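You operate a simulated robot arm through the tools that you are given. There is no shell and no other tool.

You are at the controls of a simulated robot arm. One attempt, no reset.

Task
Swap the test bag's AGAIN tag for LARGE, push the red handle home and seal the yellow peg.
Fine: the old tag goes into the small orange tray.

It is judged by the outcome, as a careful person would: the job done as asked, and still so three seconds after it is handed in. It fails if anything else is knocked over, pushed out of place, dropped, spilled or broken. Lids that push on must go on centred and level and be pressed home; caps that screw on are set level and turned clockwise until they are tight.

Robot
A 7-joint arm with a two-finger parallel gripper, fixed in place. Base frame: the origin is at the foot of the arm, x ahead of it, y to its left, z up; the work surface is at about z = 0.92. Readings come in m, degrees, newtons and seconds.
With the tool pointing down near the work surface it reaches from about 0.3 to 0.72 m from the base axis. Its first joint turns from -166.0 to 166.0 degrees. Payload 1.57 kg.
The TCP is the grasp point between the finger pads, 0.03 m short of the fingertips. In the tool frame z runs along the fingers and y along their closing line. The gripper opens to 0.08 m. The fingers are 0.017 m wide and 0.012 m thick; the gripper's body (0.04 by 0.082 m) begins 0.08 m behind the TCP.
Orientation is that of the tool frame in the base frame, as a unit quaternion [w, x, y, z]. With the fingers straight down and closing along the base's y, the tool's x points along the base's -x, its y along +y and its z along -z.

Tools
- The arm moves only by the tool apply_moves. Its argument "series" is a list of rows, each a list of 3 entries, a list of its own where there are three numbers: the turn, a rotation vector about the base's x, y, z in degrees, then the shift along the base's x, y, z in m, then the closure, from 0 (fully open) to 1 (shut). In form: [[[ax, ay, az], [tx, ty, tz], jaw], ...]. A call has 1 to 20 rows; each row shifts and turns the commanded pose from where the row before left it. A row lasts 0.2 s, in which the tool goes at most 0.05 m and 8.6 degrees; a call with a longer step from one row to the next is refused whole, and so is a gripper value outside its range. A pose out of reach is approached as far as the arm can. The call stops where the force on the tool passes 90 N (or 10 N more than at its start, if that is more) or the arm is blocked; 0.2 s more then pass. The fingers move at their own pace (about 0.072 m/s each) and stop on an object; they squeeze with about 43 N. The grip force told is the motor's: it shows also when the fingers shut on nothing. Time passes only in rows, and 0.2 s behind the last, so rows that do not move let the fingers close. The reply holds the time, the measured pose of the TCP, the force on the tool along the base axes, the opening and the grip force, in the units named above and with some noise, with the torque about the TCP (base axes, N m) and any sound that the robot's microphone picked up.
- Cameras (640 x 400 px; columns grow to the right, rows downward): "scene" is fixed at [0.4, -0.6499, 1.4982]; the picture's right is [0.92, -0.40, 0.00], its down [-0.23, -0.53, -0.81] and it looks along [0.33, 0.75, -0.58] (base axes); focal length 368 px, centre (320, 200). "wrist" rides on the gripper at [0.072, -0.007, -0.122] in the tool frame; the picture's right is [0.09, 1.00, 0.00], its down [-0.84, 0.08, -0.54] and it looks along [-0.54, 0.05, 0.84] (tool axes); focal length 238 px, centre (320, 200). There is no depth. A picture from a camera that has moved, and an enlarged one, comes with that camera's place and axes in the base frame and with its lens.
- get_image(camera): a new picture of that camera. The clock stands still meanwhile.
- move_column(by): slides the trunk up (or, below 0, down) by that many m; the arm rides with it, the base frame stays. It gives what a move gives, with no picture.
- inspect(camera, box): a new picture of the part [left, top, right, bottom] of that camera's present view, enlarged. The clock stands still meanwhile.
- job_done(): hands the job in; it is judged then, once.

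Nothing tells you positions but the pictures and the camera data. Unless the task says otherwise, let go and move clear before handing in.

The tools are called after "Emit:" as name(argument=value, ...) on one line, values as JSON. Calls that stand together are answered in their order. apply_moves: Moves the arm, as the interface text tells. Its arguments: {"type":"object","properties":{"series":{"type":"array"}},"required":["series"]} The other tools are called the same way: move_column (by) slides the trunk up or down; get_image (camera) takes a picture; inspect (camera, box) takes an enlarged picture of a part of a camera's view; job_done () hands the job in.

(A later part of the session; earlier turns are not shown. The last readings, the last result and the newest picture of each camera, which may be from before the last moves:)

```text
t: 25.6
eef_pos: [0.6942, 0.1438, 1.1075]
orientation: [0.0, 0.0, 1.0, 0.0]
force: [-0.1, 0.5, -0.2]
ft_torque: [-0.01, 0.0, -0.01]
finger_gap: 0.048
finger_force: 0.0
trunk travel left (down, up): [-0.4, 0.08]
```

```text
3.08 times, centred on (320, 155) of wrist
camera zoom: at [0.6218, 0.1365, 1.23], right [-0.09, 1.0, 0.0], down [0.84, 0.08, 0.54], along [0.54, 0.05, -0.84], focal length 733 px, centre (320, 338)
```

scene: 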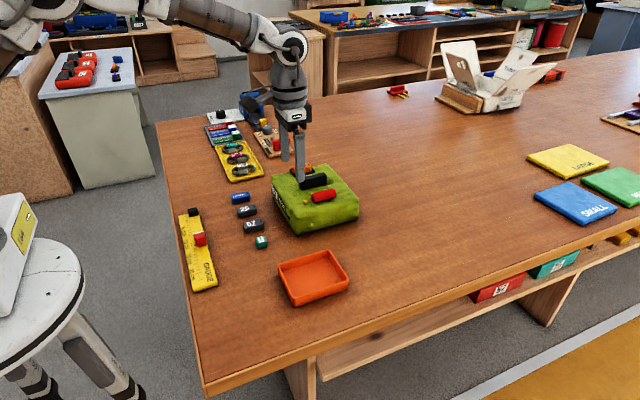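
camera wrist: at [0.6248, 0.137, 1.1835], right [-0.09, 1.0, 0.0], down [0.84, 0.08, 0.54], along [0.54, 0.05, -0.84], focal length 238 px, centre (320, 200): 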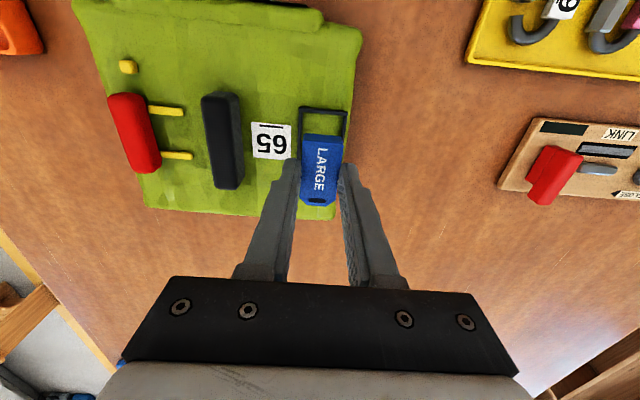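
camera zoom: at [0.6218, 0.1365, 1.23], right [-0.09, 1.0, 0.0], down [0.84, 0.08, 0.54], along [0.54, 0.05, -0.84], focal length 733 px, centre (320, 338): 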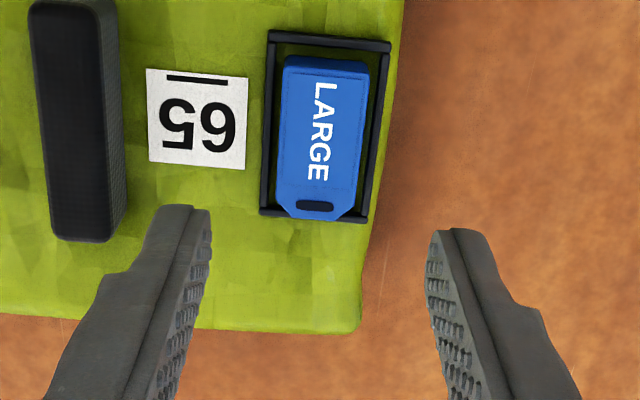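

LARGE is seated squarely in the frame. Next is the red handle: I'll close the fingers, come down on its -y side and look before pushing toward +y.

Emit:
apply_moves(series=[[[0, 0, 0], [0, -0.0472, 0], 1.0], [[0, 0, 0], [0, -0.0472, 0], 1.0], [[0, 0, 0], [0, -0.0472, 0], 1.0], [[0, 0, 0], [0, -0.0472, 0], 1.0], [[0, 0, 0], [0, 0, -0.04], 1.0], [[0, 0, 0], [0, 0, -0.03], 1.0], [[0, 0, 0], [0, 0, 0], 1.0]])

Emit:
get_image(camera="wrist")

Emit:
inspect(camera="scene", box=[280, 150, 360, 210])

Emit:
inspect(camera="wrist", box=[280, 70, 440, 190])

```text
t: 27.2
eef_pos: [0.6939, -0.0451, 1.0357]
orientation: [0.0, 0.001, 1.0, 0.0]
force: [-0.8, -0.1, -0.2]
ft_torque: [-0.03, -0.03, -0.01]
finger_gap: 0.0
finger_force: 22.1
trunk travel left (down, up): [-0.4, 0.08]
```

```text
taken
camera wrist: at [0.622, -0.052, 1.1587], right [-0.09, 1.0, 0.0], down [0.84, 0.08, 0.54], along [0.54, 0.05, -0.84], focal length 238 px, centre (320, 200)
```

wrist: 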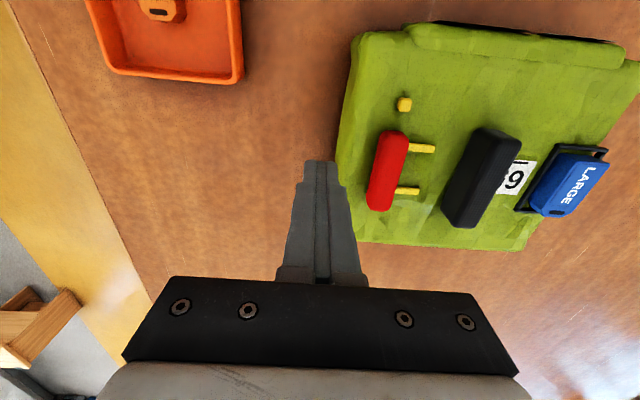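

```text
6.67 times, centred on (320, 180) of scene
camera zoom: at [0.4, -0.6499, 1.4982], right [0.92, -0.4, 0.0], down [-0.23, -0.53, -0.81], along [0.33, 0.75, -0.58], focal length 2454 px, centre (320, 333)
```

zoom: 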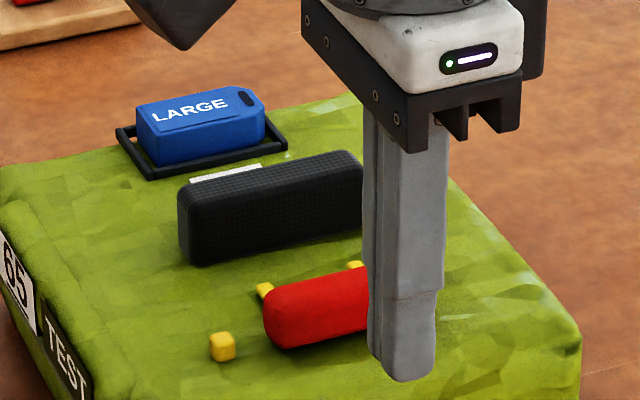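

```text
3.33 times, centred on (360, 130) of wrist
camera zoom: at [0.622, -0.052, 1.1587], right [-0.09, 1.0, 0.0], down [0.84, 0.08, 0.54], along [0.54, 0.05, -0.84], focal length 794 px, centre (187, 433)
```

zoom: 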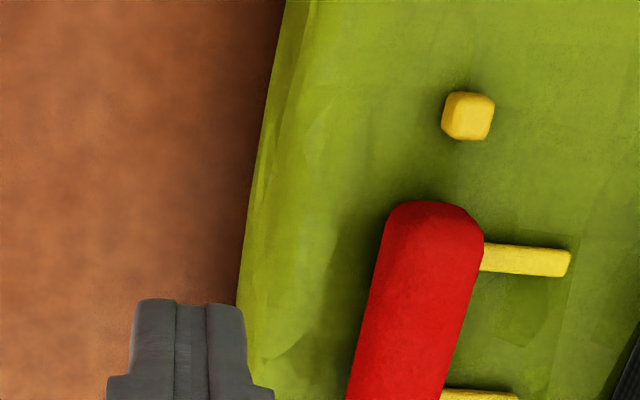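

Emit:
apply_moves(series=[[[0, 0, 0], [0, 0, -0.0135], 1.0], [[0, 0, 0], [0, 0.012, 0], 1.0], [[0, 0, 0], [0, 0.008, 0], 1.0], [[0, 0, 0], [0, 0, 0], 1.0]])

Emit:
inspect(camera="scene", box=[280, 150, 360, 210])

Emit:
inspect(camera="wrist", box=[280, 70, 440, 190])

```text
t: 28.2
eef_pos: [0.6944, -0.0243, 1.0231]
orientation: [0.001, 0.0, 1.0, 0.0]
force: [0.1, 0.7, 0.2]
ft_torque: [-0.01, -0.01, 0.01]
finger_gap: 0.0
finger_force: 21.1
trunk travel left (down, up): [-0.4, 0.08]
```

```text
6.67 times, centred on (320, 180) of scene
camera zoom: at [0.4, -0.6499, 1.4982], right [0.92, -0.4, 0.0], down [-0.23, -0.53, -0.81], along [0.33, 0.75, -0.58], focal length 2454 px, centre (320, 333)
```

zoom: 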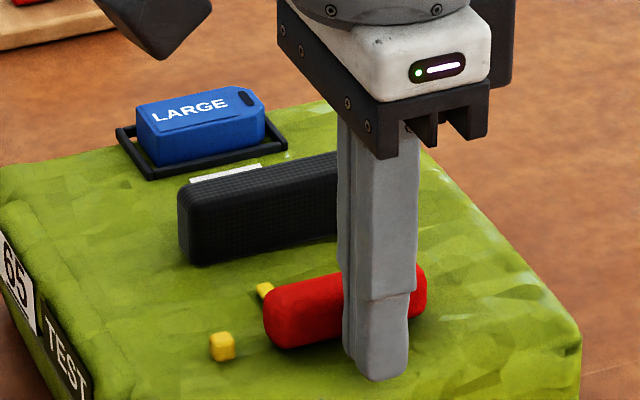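

```text
3.33 times, centred on (360, 130) of wrist
camera zoom: at [0.6221, -0.0315, 1.1451], right [-0.09, 1.0, 0.0], down [0.84, 0.08, 0.54], along [0.54, 0.05, -0.84], focal length 794 px, centre (187, 433)
```

zoom: 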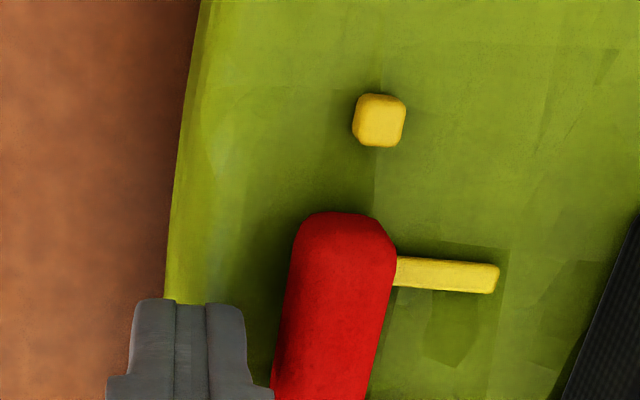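

Emit:
apply_moves(series=[[[0, 0, 0], [0, 0.004, 0], 1.0], [[0, 0, 0], [0, 0, 0], 1.0]])

```text
t: 28.8
eef_pos: [0.6942, -0.0197, 1.0217]
orientation: [0.0, 0.0, 1.0, 0.0]
force: [0.7, 1.1, 0.6]
ft_torque: [-0.03, -0.01, 0.0]
finger_gap: 0.0
finger_force: 20.9
trunk travel left (down, up): [-0.4, 0.08]
```

Emit:
apply_moves(series=[[[0, 0, 0], [0, 0.003, 0], 1.0], [[0, 0, 0], [0, 0, 0], 1.0]])

Emit:
inspect(camera="wrist", box=[280, 70, 440, 190])

```text
t: 29.4
eef_pos: [0.694, -0.0174, 1.0227]
orientation: [0.0, 0.0, 1.0, 0.001]
force: [0.1, 0.3, 0.3]
ft_torque: [0.01, 0.01, 0.02]
finger_gap: 0.0001
finger_force: 21.2
trunk travel left (down, up): [-0.4, 0.08]
```

```text
3.33 times, centred on (360, 130) of wrist
camera zoom: at [0.6217, -0.0247, 1.1453], right [-0.09, 1.0, 0.0], down [0.84, 0.08, 0.54], along [0.54, 0.05, -0.84], focal length 794 px, centre (187, 433)
```

zoom: 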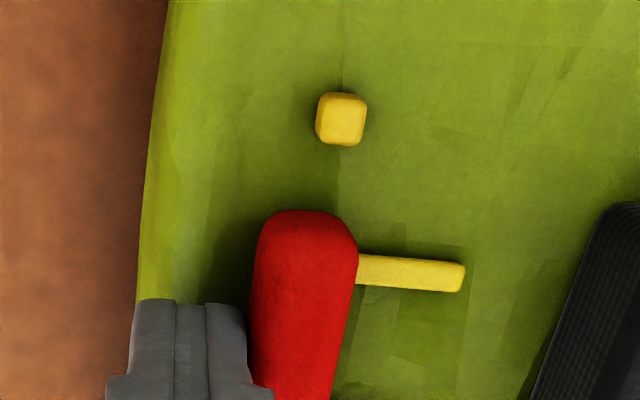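

Emit:
apply_moves(series=[[[0, 0, 0], [0, 0.003, 0], 1.0], [[0, 0, 0], [0, 0, 0], 1.0]])

```text
t: 30.0
eef_pos: [0.6932, -0.0156, 1.0227]
orientation: [0.0, 0.0, 1.0, -0.001]
force: [0.4, -1.3, 0.2]
ft_torque: [0.0, -0.01, -0.01]
finger_gap: 0.0
finger_force: 21.7
trunk travel left (down, up): [-0.4, 0.08]
```

Emit:
apply_moves(series=[[[0, 0, 0], [0, 0.003, 0], 1.0], [[0, 0, 0], [0, 0, 0], 1.0]])

Emit:
inspect(camera="wrist", box=[280, 70, 440, 190])

Emit:
inspect(camera="scene", box=[280, 150, 360, 210])

```text
t: 30.6
eef_pos: [0.6929, -0.011, 1.0232]
orientation: [0.0, 0.0, 1.0, 0.0]
force: [0.4, 0.2, 0.4]
ft_torque: [-0.03, 0.0, -0.01]
finger_gap: 0.0
finger_force: 21.9
trunk travel left (down, up): [-0.4, 0.08]
```

```text
3.33 times, centred on (360, 130) of wrist
camera zoom: at [0.6221, -0.0189, 1.145], right [-0.09, 1.0, 0.0], down [0.84, 0.08, 0.54], along [0.54, 0.05, -0.84], focal length 794 px, centre (187, 433)
```

zoom: 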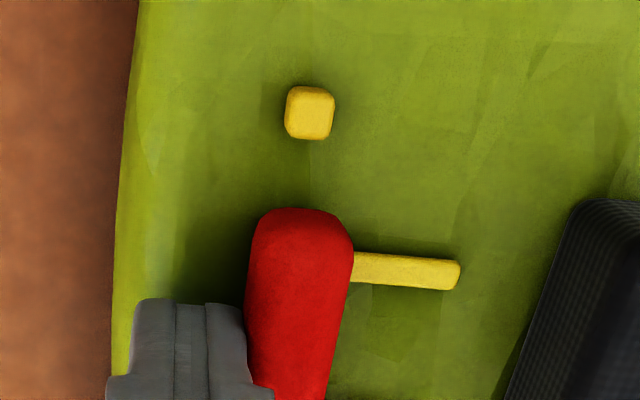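

```text
6.67 times, centred on (320, 180) of scene
camera zoom: at [0.4, -0.6499, 1.4982], right [0.92, -0.4, 0.0], down [-0.23, -0.53, -0.81], along [0.33, 0.75, -0.58], focal length 2454 px, centre (320, 333)
```

zoom: 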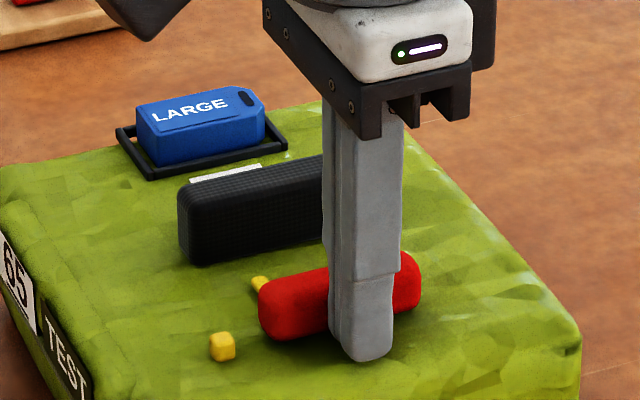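

Emit:
inspect(camera="scene", box=[295, 170, 340, 205])

Emit:
get_image(camera="wrist")

Emit:
inspect(camera="wrist", box=[340, 100, 440, 200])

```text
11.43 times, centred on (318, 188) of scene
camera zoom: at [0.4, -0.6499, 1.4982], right [0.92, -0.4, 0.0], down [-0.23, -0.53, -0.81], along [0.33, 0.75, -0.58], focal length 4207 px, centre (349, 343)
```

zoom: 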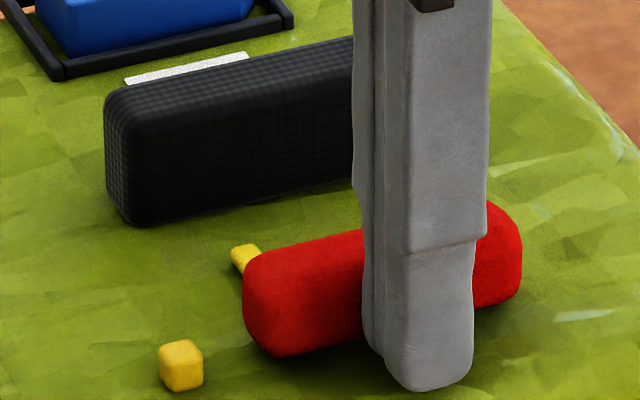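

```text
taken
camera wrist: at [0.6221, -0.0189, 1.145], right [-0.09, 1.0, 0.0], down [0.84, 0.08, 0.54], along [0.54, 0.05, -0.84], focal length 238 px, centre (320, 200)
```

wrist: 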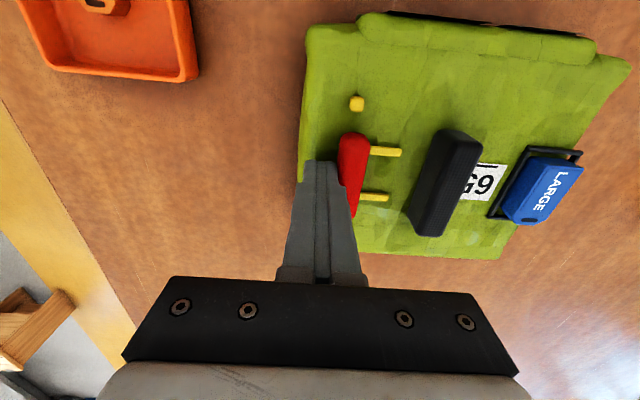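

```text
4.00 times, centred on (390, 150) of wrist
camera zoom: at [0.6221, -0.0189, 1.145], right [-0.09, 1.0, 0.0], down [0.84, 0.08, 0.54], along [0.54, 0.05, -0.84], focal length 953 px, centre (40, 400)
```

zoom: 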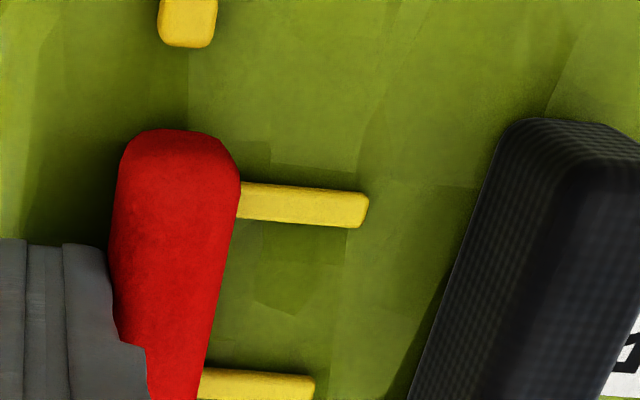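

The prongs move with the handle, so it is a plug-like slide going toward the black block. I'll keep pushing +y in small steps and watch the force.

Emit:
apply_moves(series=[[[0, 0, 0], [0, 0.004, 0], 1.0], [[0, 0, 0], [0, 0, 0], 1.0]])

```text
t: 31.2
eef_pos: [0.6931, -0.0104, 1.0227]
orientation: [0.0, 0.001, 1.0, -0.001]
force: [0.0, -5.6, -1.6]
ft_torque: [0.02, -0.03, 0.02]
finger_gap: 0.0001
finger_force: 21.3
trunk travel left (down, up): [-0.4, 0.08]
```

Emit:
inspect(camera="wrist", box=[280, 70, 440, 190])

Emit:
apply_moves(series=[[[0, 0, 0], [0, 0.002, 0], 1.0], [[0, 0, 0], [0, 0, 0], 1.0]])

Emit:
inspect(camera="wrist", box=[280, 70, 440, 190])

Emit:
inspect(camera="scene", box=[260, 150, 370, 240])

```text
3.33 times, centred on (360, 130) of wrist
camera zoom: at [0.6221, -0.0169, 1.145], right [-0.09, 1.0, 0.0], down [0.84, 0.08, 0.54], along [0.54, 0.05, -0.84], focal length 794 px, centre (187, 433)
```

zoom: 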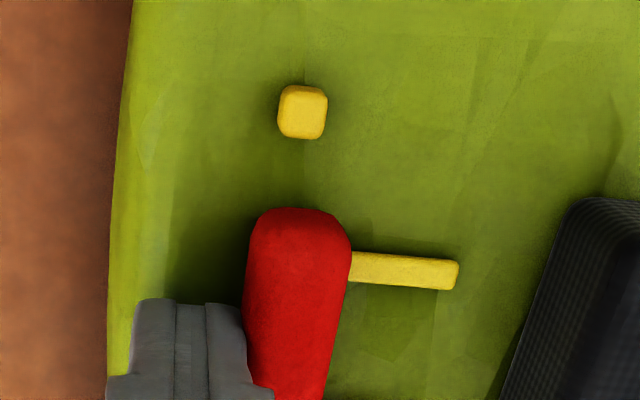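

```text
t: 31.8
eef_pos: [0.6938, -0.0075, 1.0229]
orientation: [0.0, -0.001, 1.0, 0.0]
force: [-0.4, -6.8, 1.0]
ft_torque: [-0.12, 0.01, -0.03]
finger_gap: 0.0
finger_force: 21.3
trunk travel left (down, up): [-0.4, 0.08]
```

```text
3.33 times, centred on (360, 130) of wrist
camera zoom: at [0.6221, -0.0138, 1.1448], right [-0.09, 1.0, 0.0], down [0.84, 0.08, 0.54], along [0.54, 0.05, -0.84], focal length 794 px, centre (187, 433)
```

zoom: 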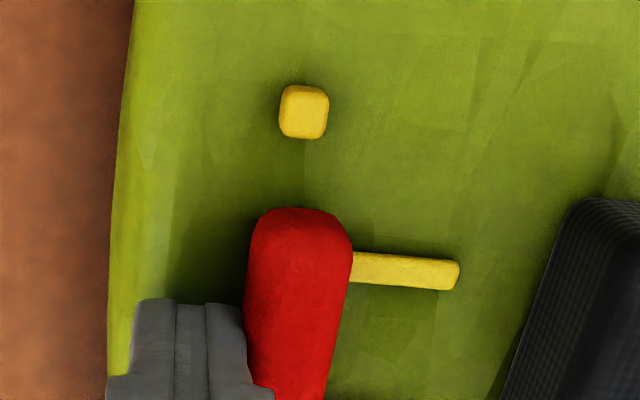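

```text
4.44 times, centred on (315, 195) of scene
camera zoom: at [0.4, -0.6499, 1.4982], right [0.92, -0.4, 0.0], down [-0.23, -0.53, -0.81], along [0.33, 0.75, -0.58], focal length 1636 px, centre (342, 222)
```

zoom: 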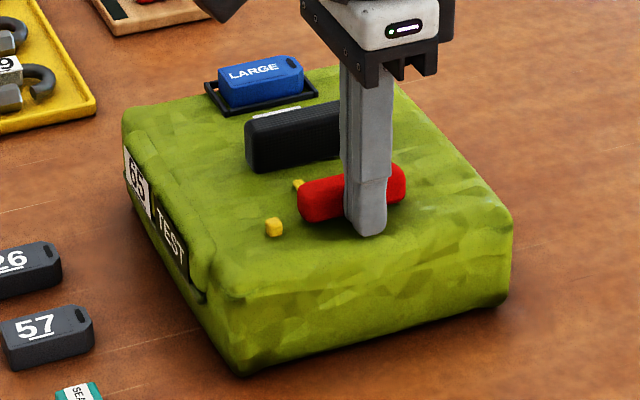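

Emit:
inspect(camera="scene", box=[280, 150, 360, 210])

Emit:
inspect(camera="scene", box=[295, 170, 340, 205])

Emit:
inspect(camera="wrist", box=[340, 100, 440, 200])

```text
6.67 times, centred on (320, 180) of scene
camera zoom: at [0.4, -0.6499, 1.4982], right [0.92, -0.4, 0.0], down [-0.23, -0.53, -0.81], along [0.33, 0.75, -0.58], focal length 2454 px, centre (320, 333)
```

zoom: 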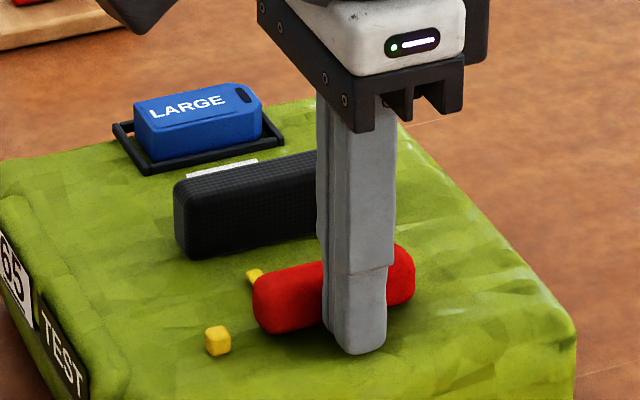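

```text
11.43 times, centred on (318, 188) of scene
camera zoom: at [0.4, -0.6499, 1.4982], right [0.92, -0.4, 0.0], down [-0.23, -0.53, -0.81], along [0.33, 0.75, -0.58], focal length 4207 px, centre (349, 343)
```

zoom: 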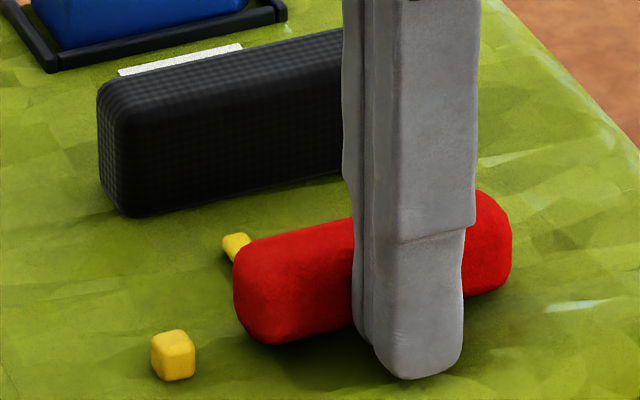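

```text
4.00 times, centred on (390, 150) of wrist
camera zoom: at [0.6221, -0.0138, 1.1448], right [-0.09, 1.0, 0.0], down [0.84, 0.08, 0.54], along [0.54, 0.05, -0.84], focal length 953 px, centre (40, 400)
```

zoom: 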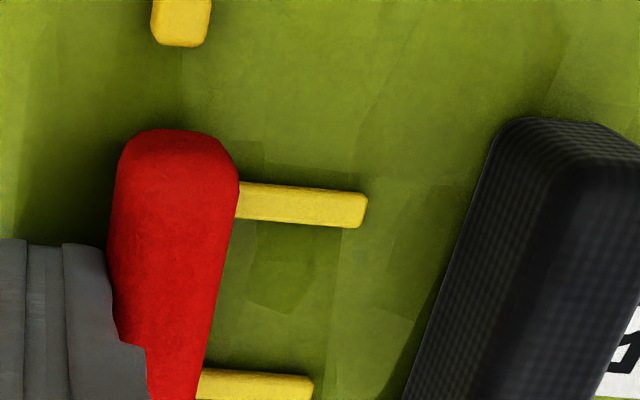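

I noticed the bag itself slid about 4 mm in +y under roughly 7 N, so the handle now resists more than the bag's friction can hold. I'll stop pushing, back off and look from above to find a way to brace the bag, for instance by squeezing the handle against the fixed black grip.

Emit:
apply_moves(series=[[[0, 0, 0], [0, -0.008, 0], 1.0], [[0, 0, 0], [0, -0.01, 0.0], 1.0], [[0, 0, 0], [0, 0, 0.045], 1.0], [[0, 0, 0], [-0.01, 0.03, 0.04], 0.5], [[0, 0, 0], [-0.02, 0.04, 0.0], 0.0], [[0, 0, 0], [-0.01, 0.0, 0.0], 0.0], [[0, 0, 0], [0, 0, 0], 0.0]])

Emit:
get_image(camera="wrist")

Emit:
inspect(camera="wrist", box=[240, 90, 400, 220])

Emit:
inspect(camera="scene", box=[280, 150, 360, 210])

```text
refused: row 4 steps farther than a row can; nothing moved
```

```text
taken
camera wrist: at [0.6221, -0.0138, 1.1448], right [-0.09, 1.0, 0.0], down [0.84, 0.08, 0.54], along [0.54, 0.05, -0.84], focal length 238 px, centre (320, 200)
```

wrist: 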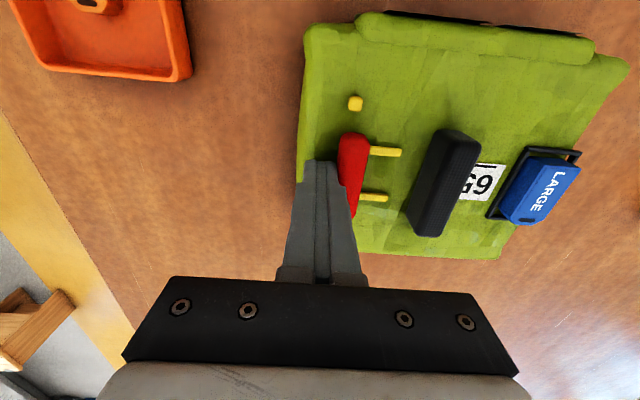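

```text
3.08 times, centred on (320, 155) of wrist
camera zoom: at [0.6221, -0.0138, 1.1448], right [-0.09, 1.0, 0.0], down [0.84, 0.08, 0.54], along [0.54, 0.05, -0.84], focal length 733 px, centre (320, 338)
```

zoom: 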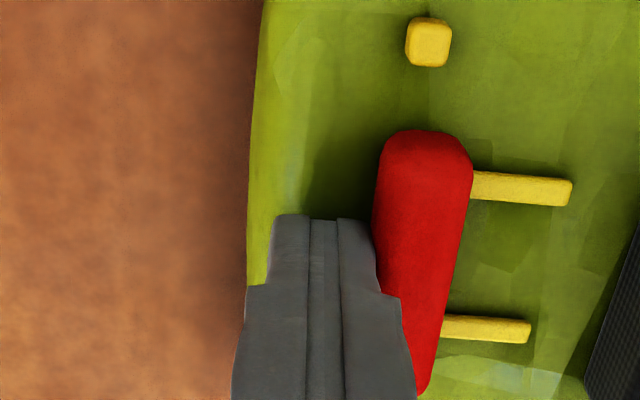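

```text
6.67 times, centred on (320, 180) of scene
camera zoom: at [0.4, -0.6499, 1.4982], right [0.92, -0.4, 0.0], down [-0.23, -0.53, -0.81], along [0.33, 0.75, -0.58], focal length 2454 px, centre (320, 333)
```

zoom: 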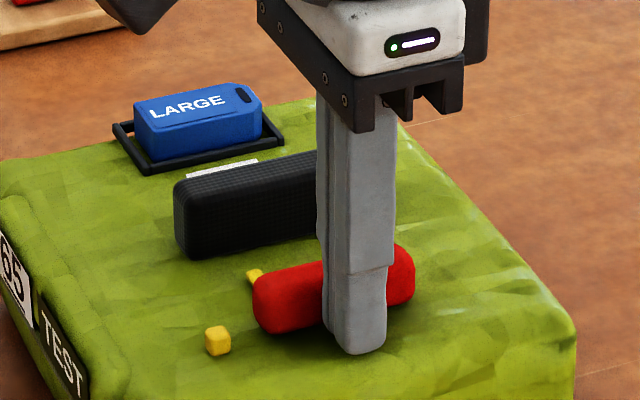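

That move was refused for step size. I'll repeat the retreat in smaller steps and open the jaws once I'm up high.

Emit:
apply_moves(series=[[[0, 0, 0], [0, -0.008, 0], 1.0], [[0, 0, 0], [0, -0.01, 0.0], 1.0], [[0, 0, 0], [0, 0, 0.045], 1.0], [[0, 0, 0], [0, 0, 0.045], 1.0], [[0, 0, 0], [-0.015, 0.035, 0], 0.5], [[0, 0, 0], [-0.015, 0.035, 0.0], 0.0], [[0, 0, 0], [-0.01, 0.0, 0.0], 0.0], [[0, 0, 0], [0, 0, 0], 0.0]])

Emit:
get_image(camera="wrist")

Emit:
inspect(camera="wrist", box=[240, 90, 400, 220])

Emit:
inspect(camera="scene", box=[280, 150, 360, 210])

```text
t: 33.6
eef_pos: [0.6561, 0.044, 1.1141]
orientation: [0.0, -0.001, 1.0, 0.0]
force: [0.9, 0.0, -0.2]
ft_torque: [0.01, 0.02, 0.01]
finger_gap: 0.0802
finger_force: 0.1
trunk travel left (down, up): [-0.4, 0.08]
```

```text
taken
camera wrist: at [0.5828, 0.0383, 1.2358], right [-0.09, 1.0, 0.0], down [0.84, 0.08, 0.54], along [0.54, 0.05, -0.84], focal length 238 px, centre (320, 200)
```

wrist: 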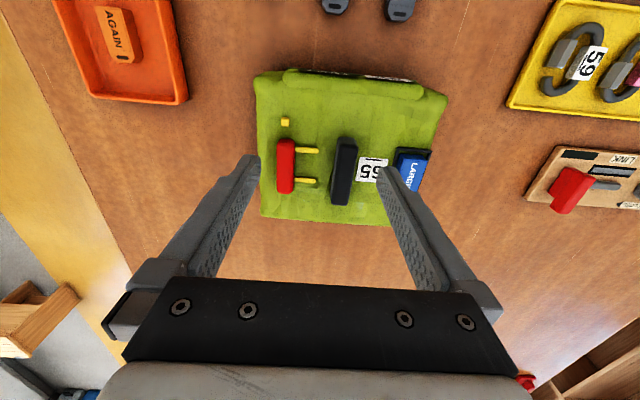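

```text
3.08 times, centred on (320, 155) of wrist
camera zoom: at [0.5828, 0.0383, 1.2358], right [-0.09, 1.0, 0.0], down [0.84, 0.08, 0.54], along [0.54, 0.05, -0.84], focal length 733 px, centre (320, 338)
```

zoom: 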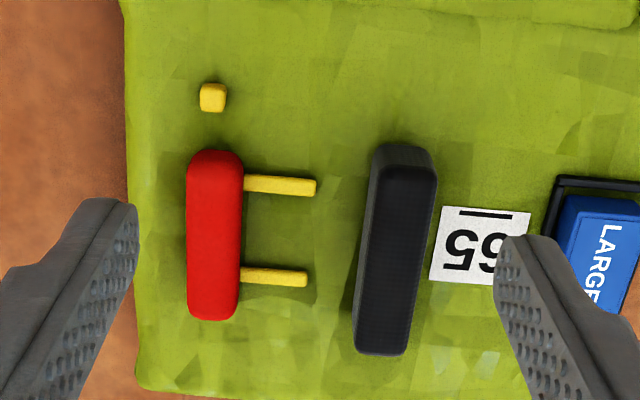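

```text
6.67 times, centred on (320, 180) of scene
camera zoom: at [0.4, -0.6499, 1.4982], right [0.92, -0.4, 0.0], down [-0.23, -0.53, -0.81], along [0.33, 0.75, -0.58], focal length 2454 px, centre (320, 333)
```

zoom: 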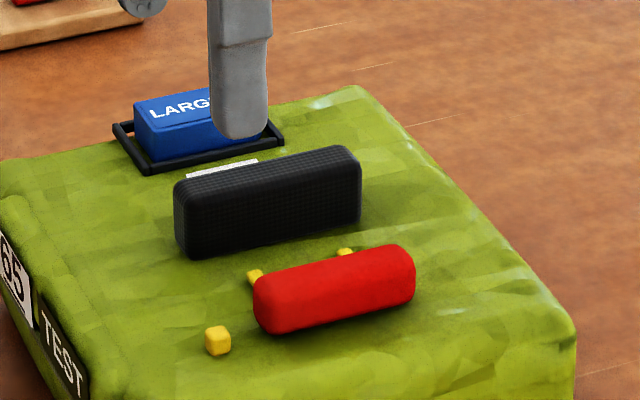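

The span from the handle's back to the black grip's far face is about 83 mm, just too wide to squeeze. Instead I'll grip the handle across its 19 mm width, with the fingers between the rods, so I can press down for bag friction while pushing it in. First I'll position above it.

Emit:
apply_moves(series=[[[0, 0, 0], [0.0185, -0.0165, -0.02], 0.375], [[0, 0, 0], [0.0185, -0.0165, -0.02], 0.375], [[0, 0, 0], [0, 0, -0.015], 0.375], [[0, 0, 0], [0, 0, 0], 0.375]])

Emit:
inspect(camera="wrist", box=[240, 90, 400, 220])

Emit:
inspect(camera="scene", box=[280, 150, 360, 210])

```text
t: 34.6
eef_pos: [0.6918, 0.0105, 1.0592]
orientation: [-0.001, 0.001, 1.0, 0.0]
force: [0.0, -0.4, 0.0]
ft_torque: [-0.01, 0.0, -0.01]
finger_gap: 0.0499
finger_force: 0.1
trunk travel left (down, up): [-0.4, 0.08]
```

```text
3.08 times, centred on (320, 155) of wrist
camera zoom: at [0.6194, 0.005, 1.1807], right [-0.09, 1.0, 0.0], down [0.84, 0.08, 0.54], along [0.54, 0.05, -0.84], focal length 733 px, centre (320, 338)
```

zoom: 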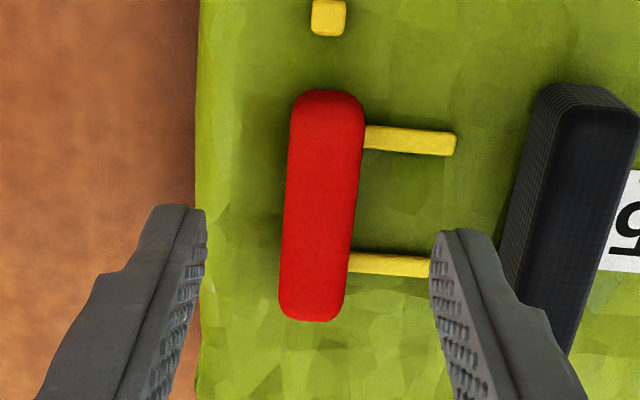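

```text
6.67 times, centred on (320, 180) of scene
camera zoom: at [0.4, -0.6499, 1.4982], right [0.92, -0.4, 0.0], down [-0.23, -0.53, -0.81], along [0.33, 0.75, -0.58], focal length 2454 px, centre (320, 333)
```

zoom: 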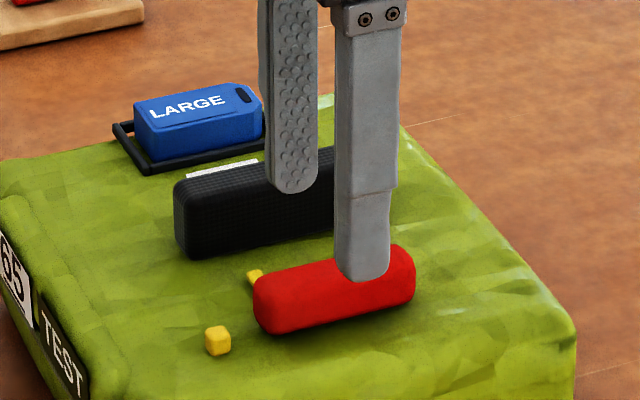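

Emit:
apply_moves(series=[[[0, 0, 0], [0.001, 0.001, -0.02], 0.375], [[0, 0, 0], [0, 0, -0.0165], 0.375], [[0, 0, 0], [0, 0, 0], 0.375], [[0, 0, 0], [0, 0, 0], 0.9], [[0, 0, 0], [0, 0, 0], 0.9], [[0, 0, 0], [0, 0, 0], 0.9]])

Emit:
inspect(camera="wrist", box=[240, 90, 400, 220])

Emit:
inspect(camera="scene", box=[280, 150, 360, 210])

```text
t: 36.0
eef_pos: [0.6929, 0.0117, 1.0213]
orientation: [0.0, 0.001, 1.0, -0.001]
force: [0.5, -5.1, -0.1]
ft_torque: [-0.14, -0.07, -0.03]
finger_gap: 0.0175
finger_force: 32.7
trunk travel left (down, up): [-0.4, 0.08]
```

```text
3.08 times, centred on (320, 155) of wrist
camera zoom: at [0.6205, 0.0055, 1.1438], right [-0.09, 1.0, 0.0], down [0.84, 0.08, 0.54], along [0.54, 0.05, -0.84], focal length 733 px, centre (320, 338)
```

zoom: 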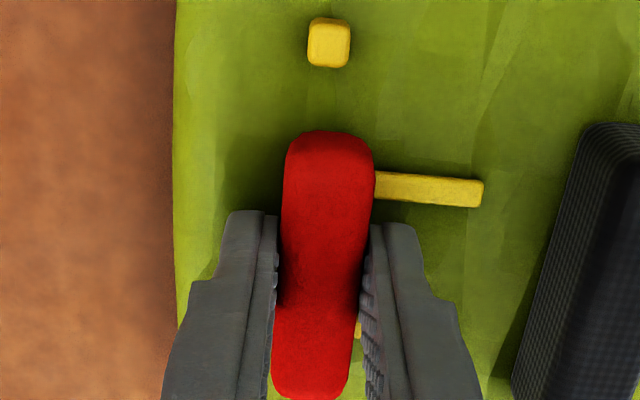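

```text
6.67 times, centred on (320, 180) of scene
camera zoom: at [0.4, -0.6499, 1.4982], right [0.92, -0.4, 0.0], down [-0.23, -0.53, -0.81], along [0.33, 0.75, -0.58], focal length 2454 px, centre (320, 333)
```

zoom: 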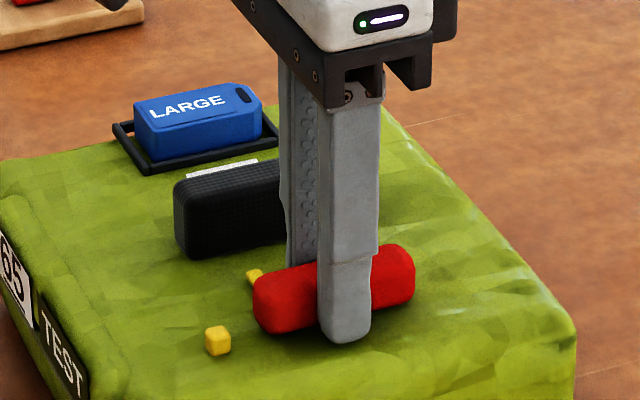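

The handle is gripped. Now I'll add downward load in small steps.

Emit:
apply_moves(series=[[[0, 0, 0], [0, 0, -0.003], 0.95], [[0, 0, 0], [0, 0, 0], 0.95]])

```text
t: 36.6
eef_pos: [0.6917, 0.0125, 1.0208]
orientation: [0.002, 0.001, 1.0, -0.001]
force: [-1.2, -7.6, 17.1]
ft_torque: [-0.16, 0.67, -0.02]
finger_gap: 0.0172
finger_force: 32.7
trunk travel left (down, up): [-0.4, 0.08]
```

Emit:
apply_moves(series=[[[0, 0, 0], [0, 0.0, -0.002], 0.95], [[0, 0, 0], [0, 0.002, 0], 0.95], [[0, 0, 0], [0, 0, 0], 0.95]])

Emit:
inspect(camera="wrist", box=[240, 90, 400, 220])

Emit:
inspect(camera="scene", box=[280, 150, 360, 210])

```text
t: 37.4
eef_pos: [0.6921, 0.0133, 1.0207]
orientation: [0.004, 0.001, 1.0, -0.001]
force: [0.8, -16.8, 32.1]
ft_torque: [-0.32, -0.09, -0.01]
finger_gap: 0.0175
finger_force: 32.6
trunk travel left (down, up): [-0.4, 0.08]
```

```text
3.08 times, centred on (320, 155) of wrist
camera zoom: at [0.6192, 0.0061, 1.143], right [-0.09, 1.0, 0.0], down [0.83, 0.08, 0.55], along [0.55, 0.05, -0.84], focal length 733 px, centre (320, 338)
```

zoom: 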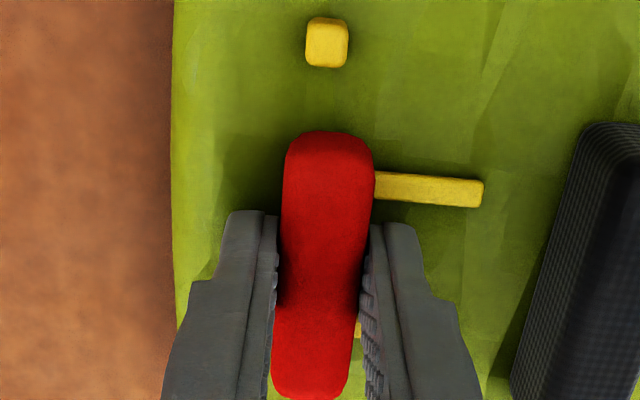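

```text
6.67 times, centred on (320, 180) of scene
camera zoom: at [0.4, -0.6499, 1.4982], right [0.92, -0.4, 0.0], down [-0.23, -0.53, -0.81], along [0.33, 0.75, -0.58], focal length 2454 px, centre (320, 333)
```

zoom: 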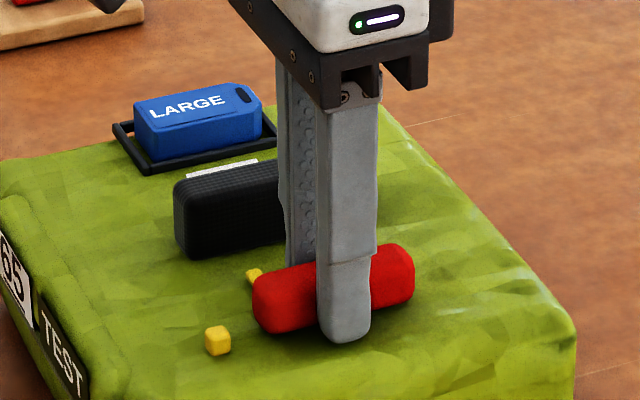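

The bag holds still with the down-load: 17 N of push and the bag didn't move. I'll increase both a bit more.

Emit:
apply_moves(series=[[[0, 0, 0], [0, 0.0, -0.003], 0.95], [[0, 0, 0], [0, 0.002, 0], 0.95], [[0, 0, 0], [0, 0, 0], 0.95]])

Emit:
inspect(camera="wrist", box=[240, 90, 400, 220])

Emit:
inspect(camera="scene", box=[280, 150, 360, 210])

```text
t: 38.2
eef_pos: [0.6918, 0.0133, 1.0217]
orientation: [0.007, 0.0, 1.0, -0.002]
force: [-3.8, -23.2, 41.9]
ft_torque: [-0.47, 0.13, -0.01]
finger_gap: 0.0175
finger_force: 32.3
trunk travel left (down, up): [-0.4, 0.08]
```

```text
3.08 times, centred on (320, 155) of wrist
camera zoom: at [0.6186, 0.0066, 1.1424], right [-0.09, 1.0, 0.0], down [0.83, 0.08, 0.55], along [0.55, 0.05, -0.83], focal length 733 px, centre (320, 338)
```

zoom: 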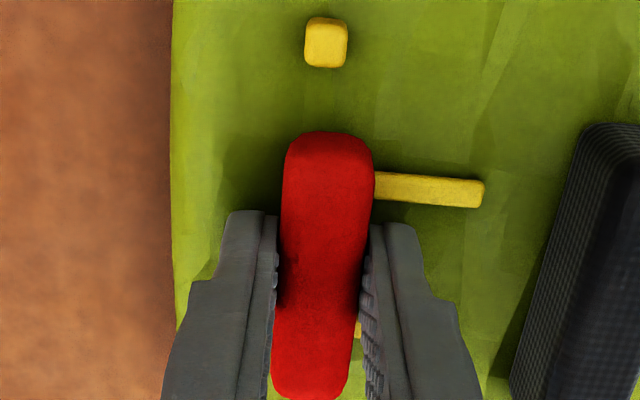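

```text
6.67 times, centred on (320, 180) of scene
camera zoom: at [0.4, -0.6499, 1.4982], right [0.92, -0.4, 0.0], down [-0.23, -0.53, -0.81], along [0.33, 0.75, -0.58], focal length 2454 px, centre (320, 333)
```

zoom: 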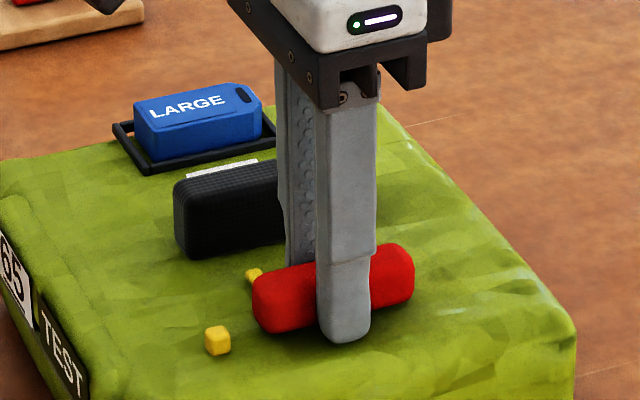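

At 23 N push and 42 N down neither the handle nor the bag moved, so this is a hard stop after about 5 mm of free travel. I'll unload, release gently and study the rods closely before deciding.

Emit:
apply_moves(series=[[[0, 0, 0], [0, -0.003, 0.004], 0.95], [[0, 0, 0], [0, -0.0015, 0.004], 0.95], [[0, 0, 0], [0, 0, 0], 0.95]])

Emit:
inspect(camera="wrist", box=[280, 110, 380, 200])

```text
t: 39.0
eef_pos: [0.6915, 0.0151, 1.0208]
orientation: [0.0, 0.0, 1.0, 0.002]
force: [1.9, -3.5, 11.0]
ft_torque: [-0.45, -0.47, -0.23]
finger_gap: 0.0171
finger_force: 32.1
trunk travel left (down, up): [-0.4, 0.08]
```

```text
4.44 times, centred on (330, 155) of wrist
camera zoom: at [0.6192, 0.0081, 1.1432], right [-0.09, 1.0, 0.0], down [0.84, 0.08, 0.54], along [0.54, 0.05, -0.84], focal length 1059 px, centre (276, 400)
```

zoom: 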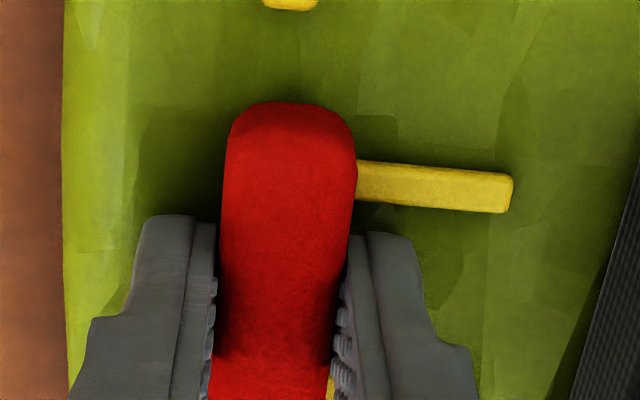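

Emit:
inspect(camera="scene", box=[280, 150, 360, 210])

Emit:
inspect(camera="wrist", box=[240, 90, 400, 220])

```text
6.67 times, centred on (320, 180) of scene
camera zoom: at [0.4, -0.6499, 1.4982], right [0.92, -0.4, 0.0], down [-0.23, -0.53, -0.81], along [0.33, 0.75, -0.58], focal length 2454 px, centre (320, 333)
```

zoom: 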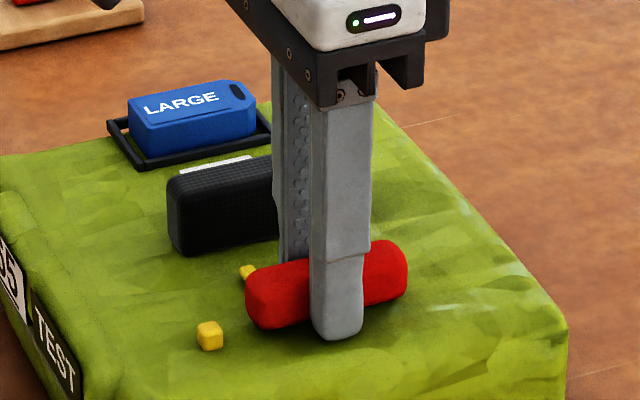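

```text
3.08 times, centred on (320, 155) of wrist
camera zoom: at [0.6192, 0.0081, 1.1432], right [-0.09, 1.0, 0.0], down [0.84, 0.08, 0.54], along [0.54, 0.05, -0.84], focal length 733 px, centre (320, 338)
```

zoom: 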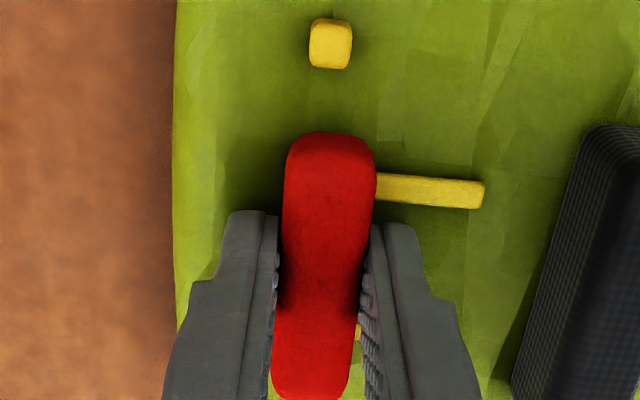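

Unloading let the bag creep a few more mm in +y, about 7 mm in total now, which I can undo later using the black grip. My fingertips may also have been resting on the bag during that test. I'll release, raise the grip a little and feel the handle without any down-load.

Emit:
apply_moves(series=[[[0, 0, 0], [0, 0, 0.0015], 0.95], [[0, 0, 0], [0, 0, 0], 0.6], [[0, 0, 0], [0, 0, 0], 0.6], [[0, 0, 0], [0, 0, 0.03], 0.6], [[0, 0, 0], [0, 0, 0.03], 0.6], [[0, 0, 0], [-0.02, 0, 0.02], 0.6], [[0, 0, 0], [0, 0, 0], 0.4]])

Emit:
get_image(camera="wrist")

Emit:
inspect(camera="scene", box=[280, 150, 360, 210])

Emit:
inspect(camera="wrist", box=[270, 100, 400, 200])

```text
t: 40.6
eef_pos: [0.6716, 0.0136, 1.1028]
orientation: [0.001, 0.0, 1.0, 0.001]
force: [-0.4, -0.6, -0.4]
ft_torque: [-0.01, 0.03, -0.01]
finger_gap: 0.048
finger_force: 0.1
trunk travel left (down, up): [-0.4, 0.08]
```

```text
taken
camera wrist: at [0.5998, 0.0065, 1.2249], right [-0.09, 1.0, 0.0], down [0.84, 0.08, 0.54], along [0.54, 0.05, -0.84], focal length 238 px, centre (320, 200)
```

wrist: 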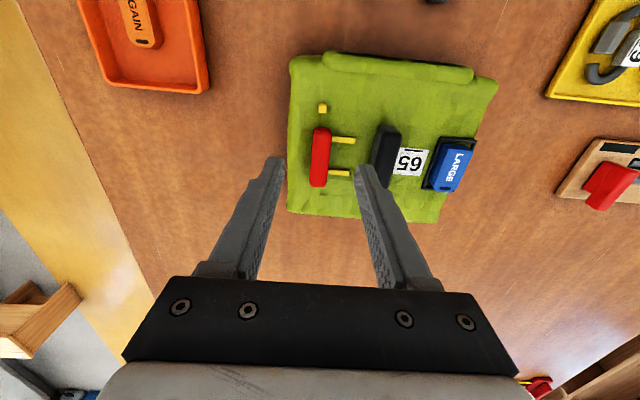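

```text
6.67 times, centred on (320, 180) of scene
camera zoom: at [0.4, -0.6499, 1.4982], right [0.92, -0.4, 0.0], down [-0.23, -0.53, -0.81], along [0.33, 0.75, -0.58], focal length 2454 px, centre (320, 333)
```

zoom: 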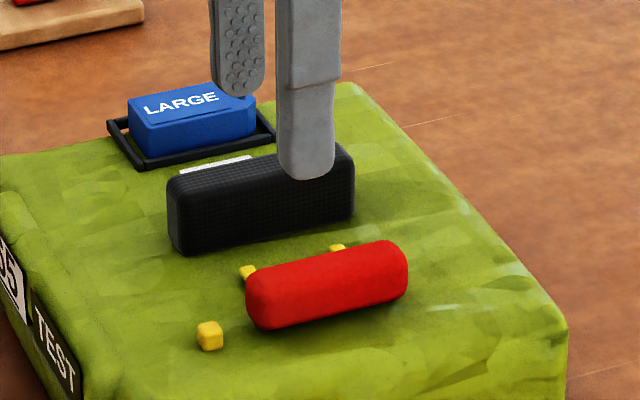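

```text
4.00 times, centred on (335, 150) of wrist
camera zoom: at [0.5998, 0.0065, 1.2249], right [-0.09, 1.0, 0.0], down [0.84, 0.08, 0.54], along [0.54, 0.05, -0.84], focal length 953 px, centre (260, 400)
```

zoom: 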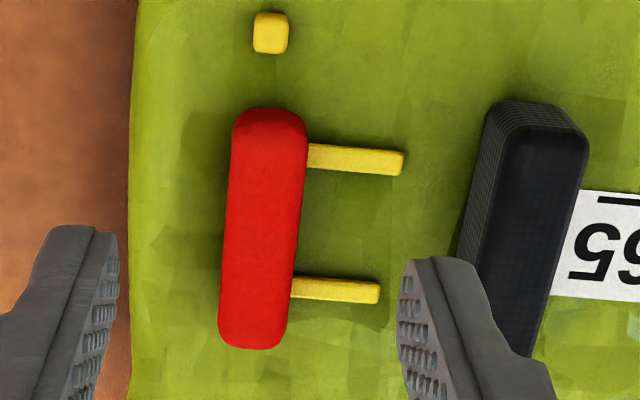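

I want a low side view of the rods and the grip to understand the mechanism. I'll back toward the base and tilt the wrist to look forward.

Emit:
apply_moves(series=[[[0, 0, 0], [-0.04, 0.005, 0], 0.0], [[0, 0, 0], [-0.04, 0.005, 0], 0.0], [[0, 0, 0], [-0.04, 0.005, 0], 0.0], [[0, -8, 0], [0, 0, -0.005], 0.0], [[0, -8, 0], [0, 0, -0.005], 0.0], [[0, -8, 0], [0, 0, -0.005], 0.0], [[0, -8, 0], [0, 0, -0.005], 0.0], [[0, -8, 0], [0, 0, -0.005], 0.0], [[0, 0, 0], [0, 0, 0], 0.0]])

Emit:
get_image(camera="wrist")

Emit:
inspect(camera="wrist", box=[240, 100, 400, 220])

```text
t: 42.6
eef_pos: [0.551, 0.0287, 1.0784]
orientation: [0.342, 0.0, 0.94, 0.0]
force: [0.1, -0.6, -0.5]
ft_torque: [0.0, 0.04, 0.0]
finger_gap: 0.0796
finger_force: 0.0
trunk travel left (down, up): [-0.4, 0.08]
```

```text
taken
camera wrist: at [0.4183, 0.0212, 1.1254], right [-0.07, 1.0, -0.06], down [0.29, 0.08, 0.95], along [0.95, 0.05, -0.3], focal length 238 px, centre (320, 200)
```

wrist: 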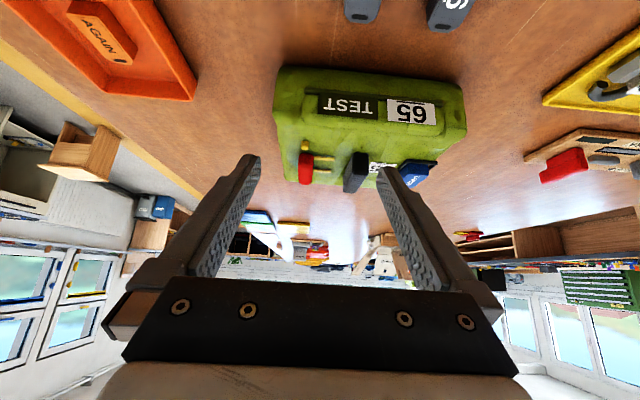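

```text
3.33 times, centred on (320, 160) of wrist
camera zoom: at [0.4183, 0.0212, 1.1254], right [-0.07, 1.0, -0.06], down [0.29, 0.08, 0.95], along [0.95, 0.05, -0.3], focal length 794 px, centre (320, 333)
```

zoom: 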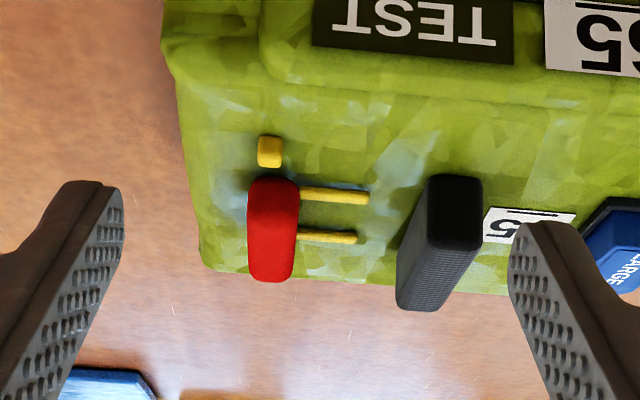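

Emit:
inspect(camera="wrist", box=[290, 135, 370, 195])

Emit:
apply_moves(series=[[[0, 0, 0], [0, 0, -0.015], 0.0], [[0, 0, 0], [0.0, 0, -0.015], 0.0], [[0, -8, 0], [0, 0, 0], 0.0], [[0, 0, 0], [0, 0, 0], 0.0]])

Emit:
get_image(camera="wrist")

Emit:
inspect(camera="wrist", box=[270, 110, 390, 200])

```text
6.67 times, centred on (330, 165) of wrist
camera zoom: at [0.4183, 0.0212, 1.1254], right [-0.07, 1.0, -0.06], down [0.29, 0.08, 0.95], along [0.95, 0.05, -0.3], focal length 1589 px, centre (253, 433)
```

zoom: 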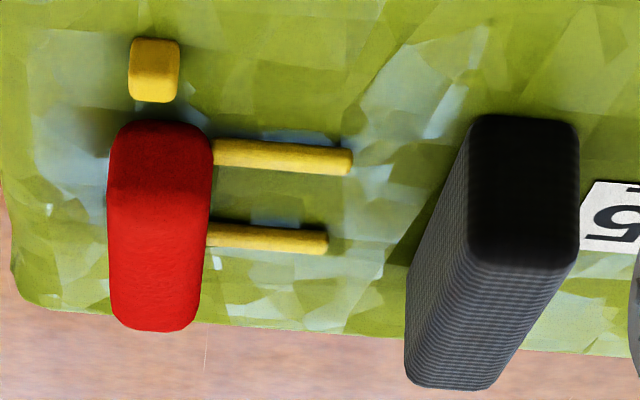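

```text
t: 43.6
eef_pos: [0.5516, 0.0272, 1.0476]
orientation: [0.407, 0.001, 0.913, 0.0]
force: [0.1, -0.1, -0.3]
ft_torque: [-0.02, -0.02, 0.01]
finger_gap: 0.0802
finger_force: 0.0
trunk travel left (down, up): [-0.4, 0.08]
```

```text
taken
camera wrist: at [0.4126, 0.0214, 1.0759], right [-0.06, 1.0, -0.07], down [0.16, 0.08, 0.98], along [0.99, 0.05, -0.16], focal length 238 px, centre (320, 200)
```

wrist: 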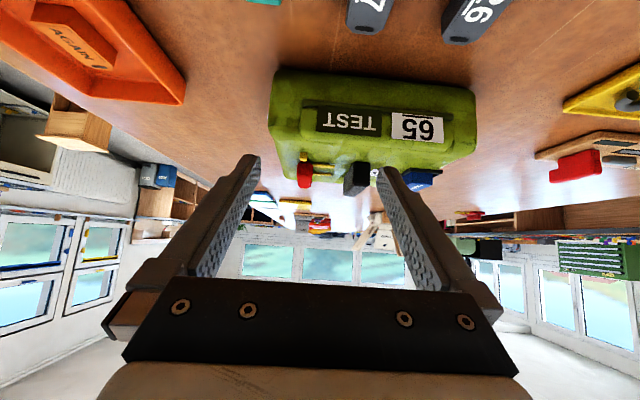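

```text
4.44 times, centred on (330, 155) of wrist
camera zoom: at [0.4126, 0.0214, 1.0759], right [-0.06, 1.0, -0.07], down [0.16, 0.08, 0.98], along [0.99, 0.05, -0.16], focal length 1059 px, centre (276, 400)
```

zoom: 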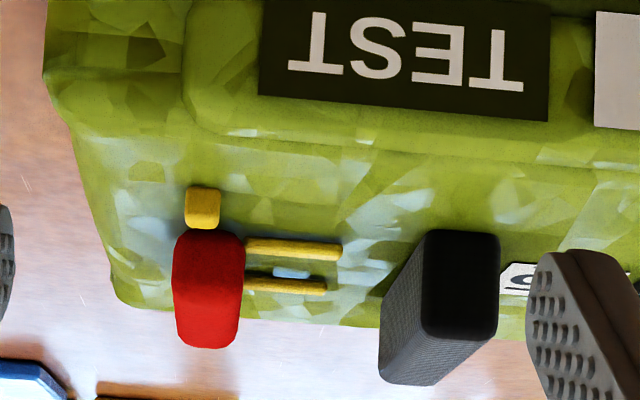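

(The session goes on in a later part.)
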